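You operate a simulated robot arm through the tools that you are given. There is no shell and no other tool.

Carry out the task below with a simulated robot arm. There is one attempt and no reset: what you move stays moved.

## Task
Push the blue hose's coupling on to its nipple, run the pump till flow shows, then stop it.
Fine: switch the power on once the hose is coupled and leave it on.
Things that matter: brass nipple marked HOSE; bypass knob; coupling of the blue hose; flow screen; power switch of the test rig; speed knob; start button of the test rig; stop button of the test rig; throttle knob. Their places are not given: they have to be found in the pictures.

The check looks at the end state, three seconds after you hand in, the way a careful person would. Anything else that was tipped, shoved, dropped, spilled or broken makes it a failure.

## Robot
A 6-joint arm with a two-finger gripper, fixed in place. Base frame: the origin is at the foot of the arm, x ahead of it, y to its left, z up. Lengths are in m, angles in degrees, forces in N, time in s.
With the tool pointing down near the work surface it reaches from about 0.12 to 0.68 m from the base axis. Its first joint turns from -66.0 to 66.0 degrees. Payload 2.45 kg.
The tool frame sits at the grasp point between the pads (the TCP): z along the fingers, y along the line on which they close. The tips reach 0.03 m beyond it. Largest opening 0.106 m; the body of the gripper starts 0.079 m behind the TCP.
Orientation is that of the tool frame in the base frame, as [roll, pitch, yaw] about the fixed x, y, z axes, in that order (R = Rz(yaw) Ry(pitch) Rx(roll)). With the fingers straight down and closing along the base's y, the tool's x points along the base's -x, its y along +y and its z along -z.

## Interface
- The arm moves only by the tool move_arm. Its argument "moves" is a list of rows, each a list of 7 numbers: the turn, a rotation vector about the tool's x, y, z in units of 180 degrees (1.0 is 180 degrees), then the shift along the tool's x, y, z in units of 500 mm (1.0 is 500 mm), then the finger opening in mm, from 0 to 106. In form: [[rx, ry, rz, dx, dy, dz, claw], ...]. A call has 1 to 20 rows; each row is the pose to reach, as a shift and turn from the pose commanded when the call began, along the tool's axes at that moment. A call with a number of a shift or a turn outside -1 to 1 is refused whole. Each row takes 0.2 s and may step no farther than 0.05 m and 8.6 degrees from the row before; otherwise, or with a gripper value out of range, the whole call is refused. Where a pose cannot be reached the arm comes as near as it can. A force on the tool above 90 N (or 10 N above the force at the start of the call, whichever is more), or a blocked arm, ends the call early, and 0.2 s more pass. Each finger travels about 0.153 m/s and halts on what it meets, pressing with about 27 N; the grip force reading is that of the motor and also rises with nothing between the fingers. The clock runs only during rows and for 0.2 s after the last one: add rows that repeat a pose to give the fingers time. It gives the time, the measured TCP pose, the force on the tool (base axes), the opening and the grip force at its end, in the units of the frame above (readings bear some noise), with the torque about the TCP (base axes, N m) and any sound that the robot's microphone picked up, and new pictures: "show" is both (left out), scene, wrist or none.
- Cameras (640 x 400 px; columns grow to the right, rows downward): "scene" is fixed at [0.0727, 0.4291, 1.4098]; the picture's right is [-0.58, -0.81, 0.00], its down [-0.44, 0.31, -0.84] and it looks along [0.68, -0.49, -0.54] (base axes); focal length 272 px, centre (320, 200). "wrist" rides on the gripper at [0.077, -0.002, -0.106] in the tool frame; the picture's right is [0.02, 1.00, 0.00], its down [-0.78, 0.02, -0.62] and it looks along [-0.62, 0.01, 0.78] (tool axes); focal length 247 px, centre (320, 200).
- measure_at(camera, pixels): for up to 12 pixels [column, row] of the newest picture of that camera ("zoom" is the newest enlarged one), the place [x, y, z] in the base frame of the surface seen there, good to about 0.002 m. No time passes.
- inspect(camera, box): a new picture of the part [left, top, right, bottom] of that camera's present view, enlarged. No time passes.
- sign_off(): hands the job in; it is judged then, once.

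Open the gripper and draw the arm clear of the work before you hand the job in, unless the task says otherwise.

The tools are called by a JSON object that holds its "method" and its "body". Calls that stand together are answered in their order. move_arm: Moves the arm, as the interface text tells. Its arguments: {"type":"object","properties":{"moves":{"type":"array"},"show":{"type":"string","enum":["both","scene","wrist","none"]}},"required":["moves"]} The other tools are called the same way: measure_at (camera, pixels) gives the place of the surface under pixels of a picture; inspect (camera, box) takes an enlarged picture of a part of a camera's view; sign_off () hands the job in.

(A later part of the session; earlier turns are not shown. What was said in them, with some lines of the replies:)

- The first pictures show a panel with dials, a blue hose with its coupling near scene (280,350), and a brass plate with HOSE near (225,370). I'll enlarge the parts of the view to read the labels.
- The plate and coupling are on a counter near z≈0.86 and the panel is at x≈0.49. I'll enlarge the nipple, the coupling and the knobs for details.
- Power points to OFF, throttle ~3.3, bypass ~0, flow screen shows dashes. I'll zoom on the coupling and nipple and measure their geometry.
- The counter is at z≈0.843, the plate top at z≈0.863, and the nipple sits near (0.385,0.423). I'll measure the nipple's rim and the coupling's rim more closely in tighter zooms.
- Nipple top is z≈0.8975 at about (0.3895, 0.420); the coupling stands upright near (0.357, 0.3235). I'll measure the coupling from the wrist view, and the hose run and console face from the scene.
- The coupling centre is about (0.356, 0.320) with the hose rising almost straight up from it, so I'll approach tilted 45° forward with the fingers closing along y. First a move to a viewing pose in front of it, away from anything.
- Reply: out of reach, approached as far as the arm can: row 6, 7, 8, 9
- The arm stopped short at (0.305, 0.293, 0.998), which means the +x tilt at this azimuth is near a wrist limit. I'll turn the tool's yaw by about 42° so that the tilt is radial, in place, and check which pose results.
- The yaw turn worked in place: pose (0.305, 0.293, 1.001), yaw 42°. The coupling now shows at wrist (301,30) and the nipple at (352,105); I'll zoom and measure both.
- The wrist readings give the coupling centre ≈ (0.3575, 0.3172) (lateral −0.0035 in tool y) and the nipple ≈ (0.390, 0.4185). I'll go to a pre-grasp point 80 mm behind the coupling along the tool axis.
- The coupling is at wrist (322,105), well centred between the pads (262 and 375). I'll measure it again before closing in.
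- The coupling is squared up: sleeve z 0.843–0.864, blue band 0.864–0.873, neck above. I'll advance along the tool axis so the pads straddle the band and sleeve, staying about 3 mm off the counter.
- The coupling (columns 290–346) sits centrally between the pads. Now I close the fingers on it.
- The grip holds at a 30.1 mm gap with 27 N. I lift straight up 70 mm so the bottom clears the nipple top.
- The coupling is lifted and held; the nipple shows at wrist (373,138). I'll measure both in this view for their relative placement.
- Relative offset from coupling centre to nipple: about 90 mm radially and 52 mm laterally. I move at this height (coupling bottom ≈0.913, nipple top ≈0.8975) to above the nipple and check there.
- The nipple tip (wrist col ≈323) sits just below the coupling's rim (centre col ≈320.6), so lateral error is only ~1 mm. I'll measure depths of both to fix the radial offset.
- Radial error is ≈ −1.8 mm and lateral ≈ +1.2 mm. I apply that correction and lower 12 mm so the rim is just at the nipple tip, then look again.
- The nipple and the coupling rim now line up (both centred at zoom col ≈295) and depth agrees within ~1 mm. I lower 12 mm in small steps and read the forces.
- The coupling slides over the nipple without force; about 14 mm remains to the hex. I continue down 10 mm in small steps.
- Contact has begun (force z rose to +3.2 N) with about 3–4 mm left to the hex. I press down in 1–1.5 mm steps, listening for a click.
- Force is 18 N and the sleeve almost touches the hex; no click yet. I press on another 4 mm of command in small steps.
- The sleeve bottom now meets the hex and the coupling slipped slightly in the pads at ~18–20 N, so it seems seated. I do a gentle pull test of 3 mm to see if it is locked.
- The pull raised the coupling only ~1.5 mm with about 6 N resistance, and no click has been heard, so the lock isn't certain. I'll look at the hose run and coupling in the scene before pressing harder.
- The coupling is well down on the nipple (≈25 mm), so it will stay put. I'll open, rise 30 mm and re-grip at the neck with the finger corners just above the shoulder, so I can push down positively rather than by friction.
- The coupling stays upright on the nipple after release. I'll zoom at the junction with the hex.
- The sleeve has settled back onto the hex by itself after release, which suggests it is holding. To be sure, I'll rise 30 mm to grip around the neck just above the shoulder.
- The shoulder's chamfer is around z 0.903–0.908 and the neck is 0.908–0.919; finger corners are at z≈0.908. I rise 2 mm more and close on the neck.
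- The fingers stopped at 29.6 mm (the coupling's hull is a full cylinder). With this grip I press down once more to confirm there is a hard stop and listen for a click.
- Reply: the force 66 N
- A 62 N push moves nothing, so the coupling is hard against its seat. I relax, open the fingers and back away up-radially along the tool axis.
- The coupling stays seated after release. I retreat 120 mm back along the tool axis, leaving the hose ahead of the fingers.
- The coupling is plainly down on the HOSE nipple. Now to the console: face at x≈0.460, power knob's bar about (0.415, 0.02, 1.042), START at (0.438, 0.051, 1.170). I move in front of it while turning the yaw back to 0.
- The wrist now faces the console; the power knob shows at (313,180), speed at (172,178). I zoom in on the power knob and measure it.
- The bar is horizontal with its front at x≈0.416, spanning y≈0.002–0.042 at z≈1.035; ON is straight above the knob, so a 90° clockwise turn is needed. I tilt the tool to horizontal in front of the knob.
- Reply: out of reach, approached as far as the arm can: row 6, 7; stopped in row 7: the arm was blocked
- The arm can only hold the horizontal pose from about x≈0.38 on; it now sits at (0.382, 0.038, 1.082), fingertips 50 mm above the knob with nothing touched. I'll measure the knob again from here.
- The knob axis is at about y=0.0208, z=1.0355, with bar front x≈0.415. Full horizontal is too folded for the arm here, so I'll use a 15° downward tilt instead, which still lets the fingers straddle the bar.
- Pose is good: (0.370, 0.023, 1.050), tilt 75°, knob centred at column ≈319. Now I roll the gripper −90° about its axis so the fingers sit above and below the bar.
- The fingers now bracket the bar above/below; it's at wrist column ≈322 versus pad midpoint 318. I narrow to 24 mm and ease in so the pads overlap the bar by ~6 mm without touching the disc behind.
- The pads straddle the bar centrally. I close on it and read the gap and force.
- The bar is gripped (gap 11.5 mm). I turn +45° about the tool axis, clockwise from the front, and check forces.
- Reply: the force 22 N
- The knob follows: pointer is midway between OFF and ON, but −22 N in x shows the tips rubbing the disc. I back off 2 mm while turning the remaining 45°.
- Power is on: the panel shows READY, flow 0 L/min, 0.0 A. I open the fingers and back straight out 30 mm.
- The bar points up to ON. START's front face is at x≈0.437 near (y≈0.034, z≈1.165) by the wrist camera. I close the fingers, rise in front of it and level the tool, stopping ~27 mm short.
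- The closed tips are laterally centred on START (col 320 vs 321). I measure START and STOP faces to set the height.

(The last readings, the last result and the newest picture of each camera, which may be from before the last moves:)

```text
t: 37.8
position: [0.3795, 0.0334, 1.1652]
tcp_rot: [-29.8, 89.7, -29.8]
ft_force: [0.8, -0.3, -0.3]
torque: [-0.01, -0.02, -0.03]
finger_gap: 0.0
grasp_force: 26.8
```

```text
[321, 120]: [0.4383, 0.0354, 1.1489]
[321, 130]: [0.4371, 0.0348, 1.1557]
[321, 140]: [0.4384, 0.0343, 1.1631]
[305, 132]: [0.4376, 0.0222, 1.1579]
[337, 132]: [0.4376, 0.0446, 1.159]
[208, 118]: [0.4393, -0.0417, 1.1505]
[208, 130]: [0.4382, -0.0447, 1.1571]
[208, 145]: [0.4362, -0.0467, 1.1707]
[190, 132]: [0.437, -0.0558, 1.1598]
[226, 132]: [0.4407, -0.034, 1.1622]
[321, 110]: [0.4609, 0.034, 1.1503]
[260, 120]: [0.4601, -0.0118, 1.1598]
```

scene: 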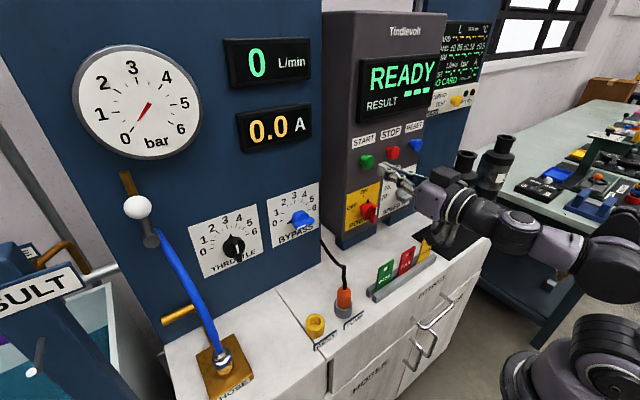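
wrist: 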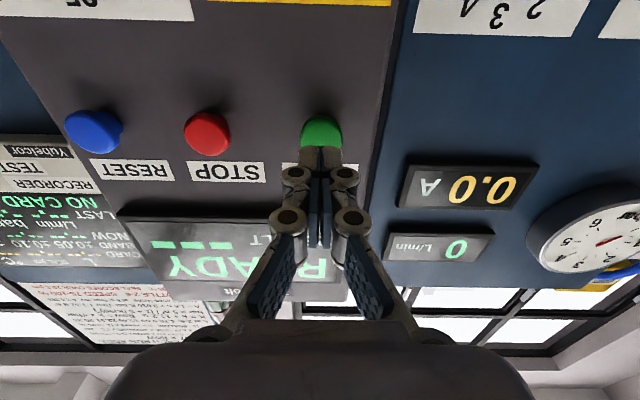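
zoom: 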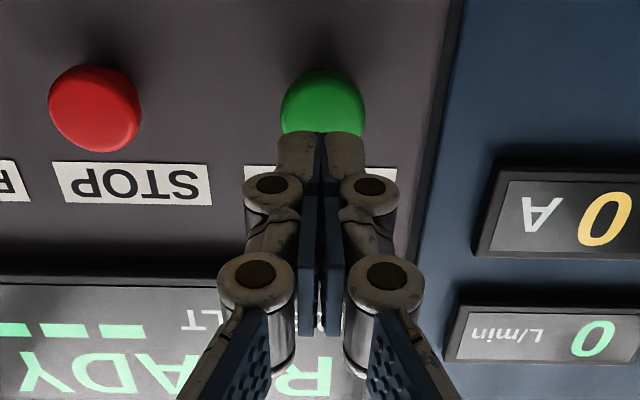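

START centre is ≈(0.0338, 1.160), STOP ≈(−0.045, 1.1605), faces at x≈0.438. I lower 4 mm and press START with small steps up to ~5 mm past first contact.

{"method": "move_arm", "body": {"moves": [[0, 0, 0, 0.008, 0, 0.02, 0], [0, 0, 0, 0.008, 0, 0.044, 0], [0, 0, 0, 0.008, 0, 0.054, 0], [0, 0, 0, 0.008, 0, 0.058, 0], [0, 0, 0, 0.008, 0, 0.062, 0], [0, 0, 0, 0.008, 0, 0.066, 0]], "show": "both"}}

```text
t: 39.2
position: [0.4125, 0.034, 1.1619]
tcp_rot: [-40.3, 89.8, -40.3]
ft_force: [-2.1, -0.6, 0.8]
torque: [0.01, -0.02, 0.05]
finger_gap: 0.0
grasp_force: 26.6
```

scene: 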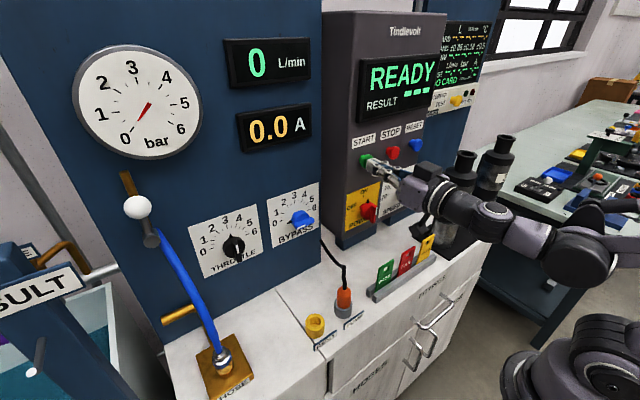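
wrist: 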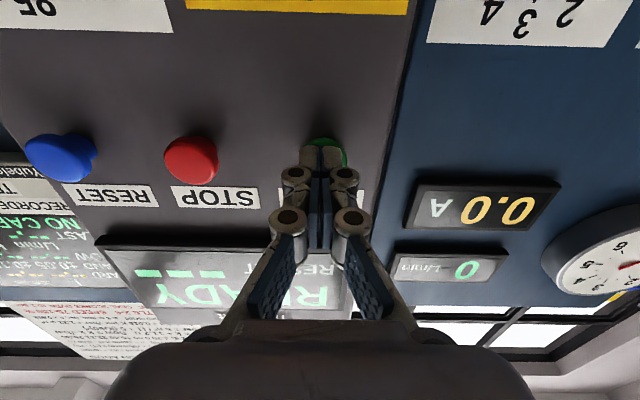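

Light contact (−2 N) with the button ~5 mm in, no start yet. I press a further 2–6 mm in small steps.

{"method": "move_arm", "body": {"moves": [[0, 0, 0, 0, 0, 0.004, 0], [0, 0, 0, 0, 0, 0.008, 0], [0, 0, 0, 0, 0, 0.012, 0]], "show": "both"}}

```text
t: 40.0
position: [0.4177, 0.0334, 1.1608]
tcp_rot: [-38.4, 89.8, -38.4]
ft_force: [-22.4, 2.8, 7.7]
torque: [0.05, -0.29, 0.06]
finger_gap: 0.006
grasp_force: 28.3
heard: click
```

scene: 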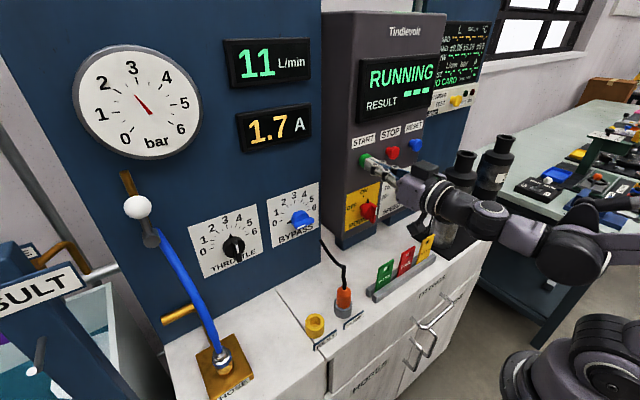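
wrist: 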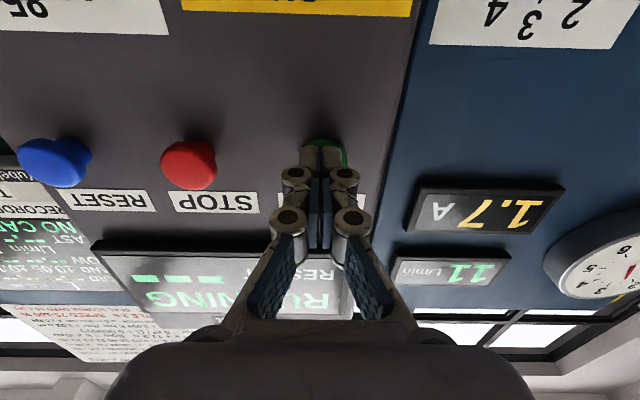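

A click: RUNNING, flow reads 11 L/min at 1.7 A. I back off START and check the coupling and flow screen.

{"method": "move_arm", "body": {"moves": [[0, 0, 0, 0, 0, -0.03, 0], [0, 0, 0, 0, 0, -0.068, 0], [0, 0, 0, 0, 0, -0.068, 0]], "show": "both"}}

{"method": "inspect", "body": {"camera": "scene", "box": [100, 20, 340, 180]}}

{"method": "inspect", "body": {"camera": "scene", "box": [180, 310, 280, 400]}}

{"method": "measure_at", "body": {"camera": "wrist", "pixels": [[208, 118], [208, 130], [208, 145], [195, 132], [222, 132], [321, 125], [321, 140]]}}

```text
t: 40.8
position: [0.3851, 0.0335, 1.1609]
tcp_rot: [-41.7, 89.8, -41.6]
ft_force: [0.0, -0.1, 0.0]
torque: [-0.02, -0.03, -0.02]
finger_gap: 0.0001
grasp_force: 28.8
```

scene: 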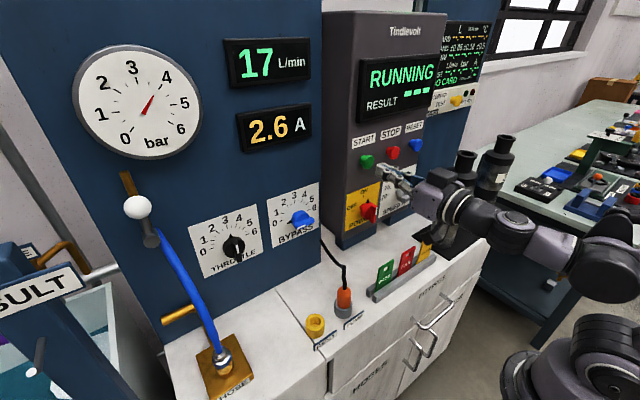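
wrist: 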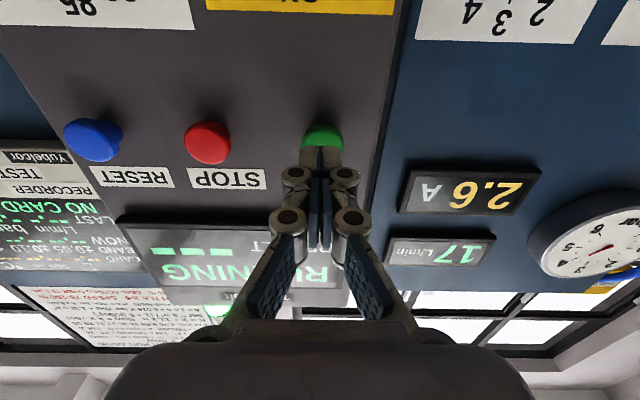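

```text
2.50 times, centred on (220, 100) of scene
```

zoom: 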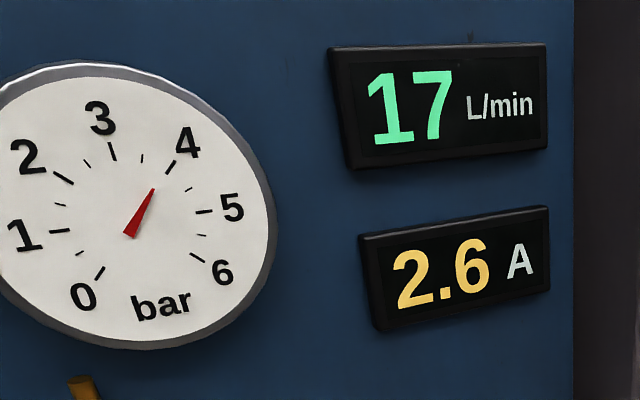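

```text
4.44 times, centred on (230, 355) of scene
```

zoom: 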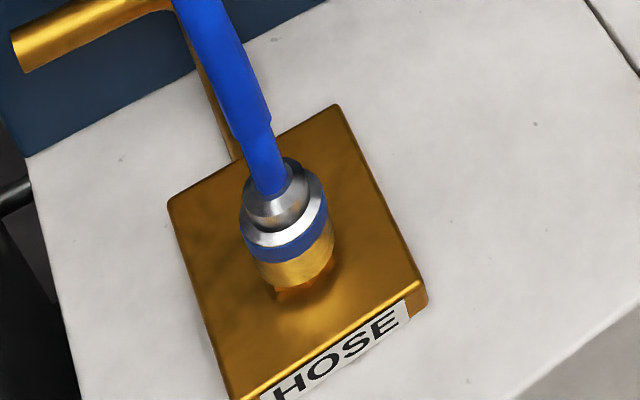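

```text
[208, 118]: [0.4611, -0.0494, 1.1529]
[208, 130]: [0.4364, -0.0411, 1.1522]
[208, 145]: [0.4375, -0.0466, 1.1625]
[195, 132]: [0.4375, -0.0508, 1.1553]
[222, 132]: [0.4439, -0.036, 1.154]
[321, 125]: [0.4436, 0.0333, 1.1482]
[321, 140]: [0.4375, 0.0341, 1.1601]
```

Flow shows steadily (17 L/min, ~3.7 bar) and the coupling is dry and in place. I move sideways 78 mm to face STOP.

{"method": "move_arm", "body": {"moves": [[0, 0, 0, 0, -0.06, 0, 0], [0, 0, 0, 0, -0.12, 0, 0], [0, 0, 0, 0, -0.157, 0, 0], [0, 0, 0, 0, -0.157, 0, 0]], "show": "both"}}

{"method": "inspect", "body": {"camera": "wrist", "box": [250, 80, 390, 220]}}

```text
t: 41.8
position: [0.3836, -0.0469, 1.1622]
tcp_rot: [-45.2, 89.7, -45.4]
ft_force: [0.6, 0.8, -0.3]
torque: [-0.01, -0.01, 0.04]
finger_gap: 0.0002
grasp_force: 28.3
```

scene: 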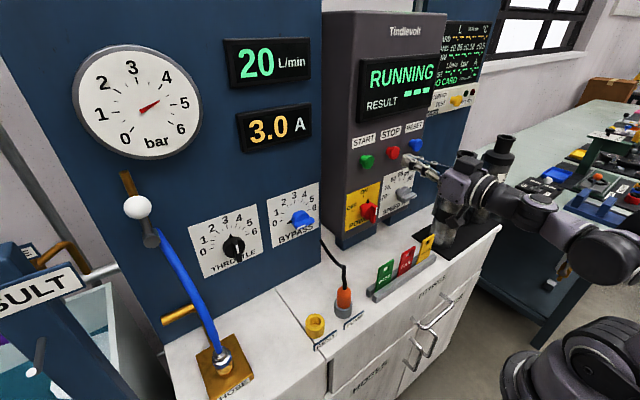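
wrist: 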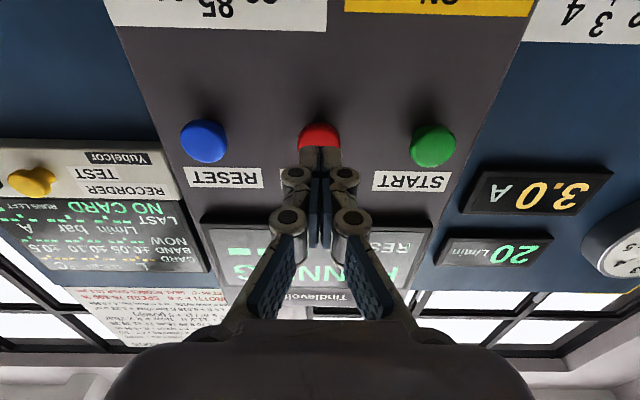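

```text
2.86 times, centred on (320, 150) of wrist
```

zoom: 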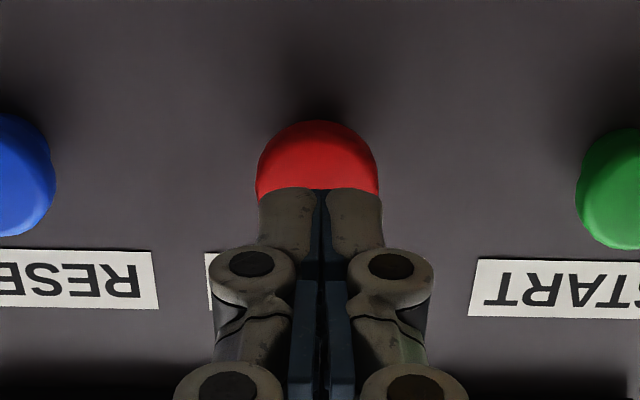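

The tips are centred on STOP (cols 258–378 in zoom); flow now 20 L/min. I press STOP by the same travel as START.

{"method": "move_arm", "body": {"moves": [[0, 0, 0, 0, 0, 0.03, 0], [0, 0, 0, 0, 0, 0.054, 0], [0, 0, 0, 0, 0, 0.06, 0], [0, 0, 0, 0, 0, 0.065, 0], [0, 0, 0, 0, 0, 0.07, 0], [0, 0, 0, 0, 0, 0.073, 0]], "show": "both"}}

```text
t: 43.2
position: [0.4195, -0.0456, 1.1618]
tcp_rot: [-12.9, 89.8, -13.0]
ft_force: [-48.5, -1.0, 16.1]
torque: [-0.05, -0.63, -0.05]
finger_gap: 0.0061
grasp_force: 28.1
heard: click
```

scene: 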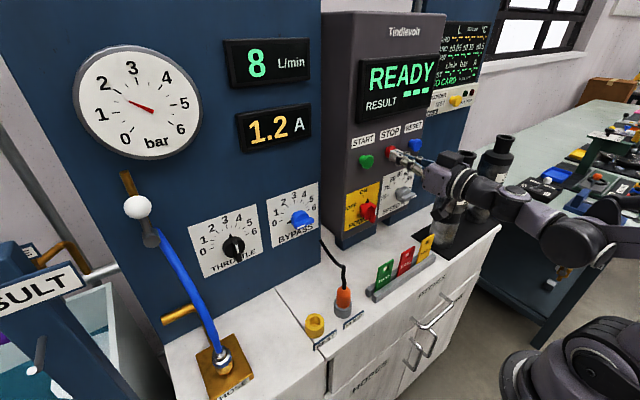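
wrist: 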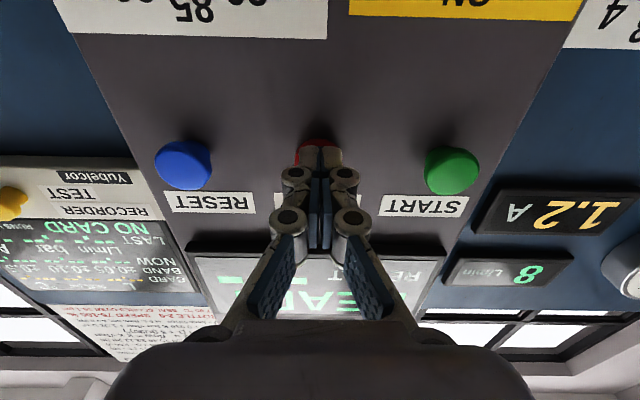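

Click heard; display is READY again and flow is falling (8 L/min). I back off the button and open the gripper.

{"method": "move_arm", "body": {"moves": [[0, 0, 0, 0, 0, -0.03, 0], [0, 0, 0, 0, 0, -0.075, 0], [0, 0, 0, 0, 0, -0.09, 10], [0, 0, 0, 0, 0, -0.09, 30], [0, 0, 0, 0, 0, -0.09, 40]], "show": "both"}}

```text
t: 44.4
position: [0.3749, -0.0444, 1.1619]
tcp_rot: [-41.0, 89.8, -41.1]
ft_force: [-0.7, 0.6, 0.4]
torque: [-0.02, -0.02, -0.03]
finger_gap: 0.0403
grasp_force: 0.0
```

scene: 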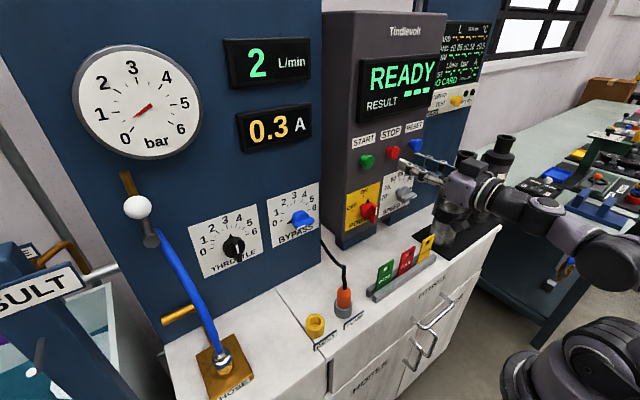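
wrist: 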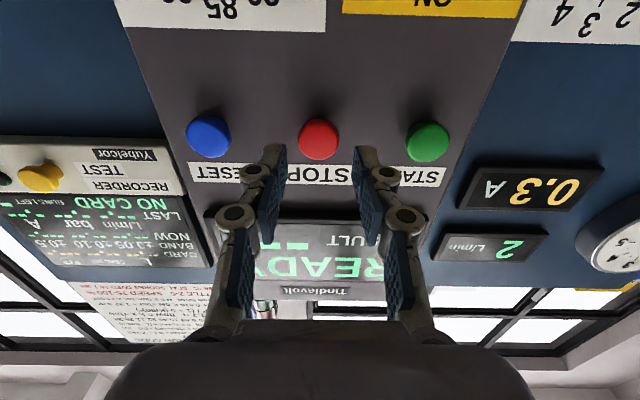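

Flow is down to 2 L/min and fading. I draw the arm up and back, clear of the console.

{"method": "move_arm", "body": {"moves": [[0, 0.037, 0, -0.026, 0.0083, -0.025, 60], [0, 0.074, 0, -0.052, 0.0167, -0.05, 60], [0, 0.111, 0, -0.078, 0.025, -0.075, 60], [0, 0.148, 0, -0.104, 0.0333, -0.1, 60], [0, 0.185, 0, -0.13, 0.0417, -0.125, 60], [0, 0.222, 0, -0.156, 0.05, -0.15, 60], [0, 0.222, 0, -0.156, 0.05, -0.15, 60]], "show": "both"}}

{"method": "inspect", "body": {"camera": "scene", "box": [180, 310, 280, 400]}}

{"method": "inspect", "body": {"camera": "scene", "box": [340, 130, 440, 230]}}

{"method": "inspect", "body": {"camera": "scene", "box": [180, 20, 420, 260]}}

```text
t: 46.0
position: [0.2984, -0.0293, 1.2402]
tcp_rot: [179.8, 50.1, 179.9]
ft_force: [0.3, -0.2, -0.2]
torque: [-0.02, 0.0, 0.01]
finger_gap: 0.0597
grasp_force: 0.0
out of reach, approached as far as the arm can: row 2, 3, 4, 6, 7
```

scene: 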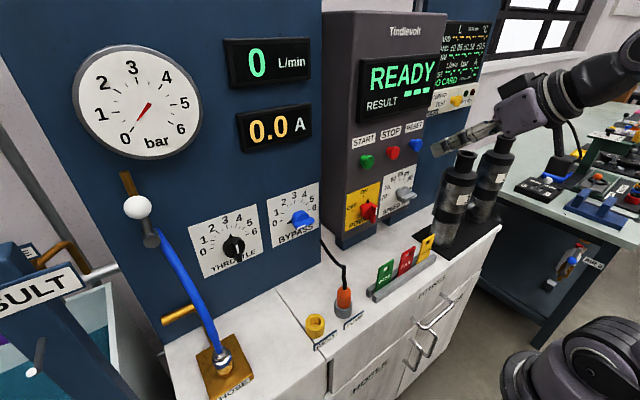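
wrist: 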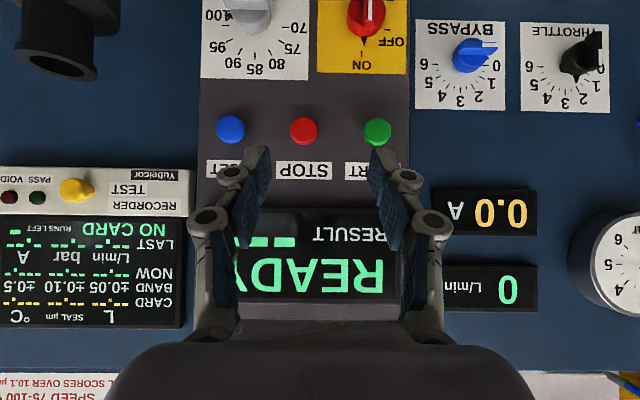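

```text
4.44 times, centred on (230, 355) of scene
```

zoom: 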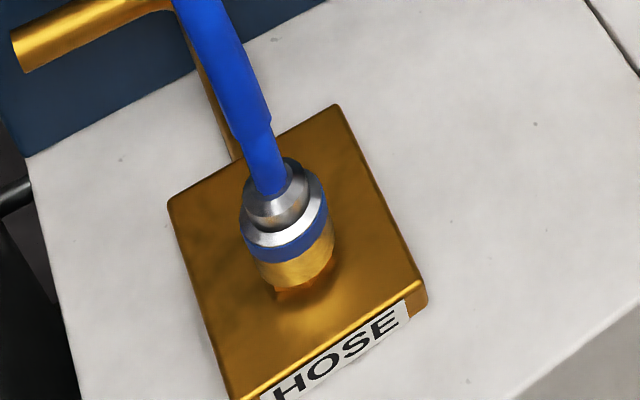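

```text
4.00 times, centred on (390, 180) of scene
```

zoom: 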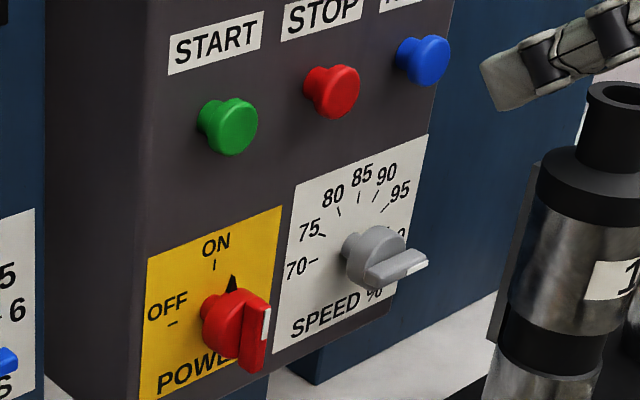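

```text
1.67 times, centred on (300, 140) of scene
```

zoom: 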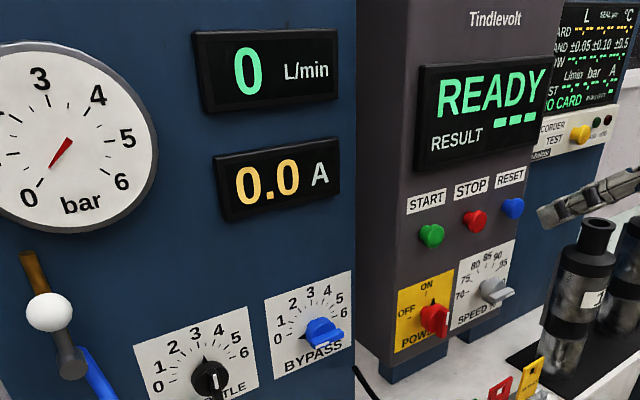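

The end state looks right: power at ON with READY, flow 0 and 0.0 A, coupling seated on the HOSE nipple, the other knobs unchanged, gripper open and clear. I hand in.

{"method": "sign_off", "body": {}}

```text
The job is handed in.
```

The blue hose's coupling is on the HOSE nipple, and I ran the pump until flow showed and then stopped it. I've handed the job in; no verdict has come back yet.

- **Coupling:** It is pushed down against the nipple's hex. It did not move under a 62 N push. I heard no click when it seated, so I can't confirm a latch. It stayed on with no visible leak while the pump ran at up to about 4.6 bar.
- **Power:** I turned it to ON after coupling the hose and left it on. The panel reads READY.
- **Pump run:** START clicked in and the flow screen reached 20 L/min at 3.0 A. STOP then clicked, and the screens fell back to 0 L/min and 0.0 A.
- **Everything else:** I left the throttle, bypass and speed knobs alone, and they look unchanged. The gripper is open and the arm is clear of the console.
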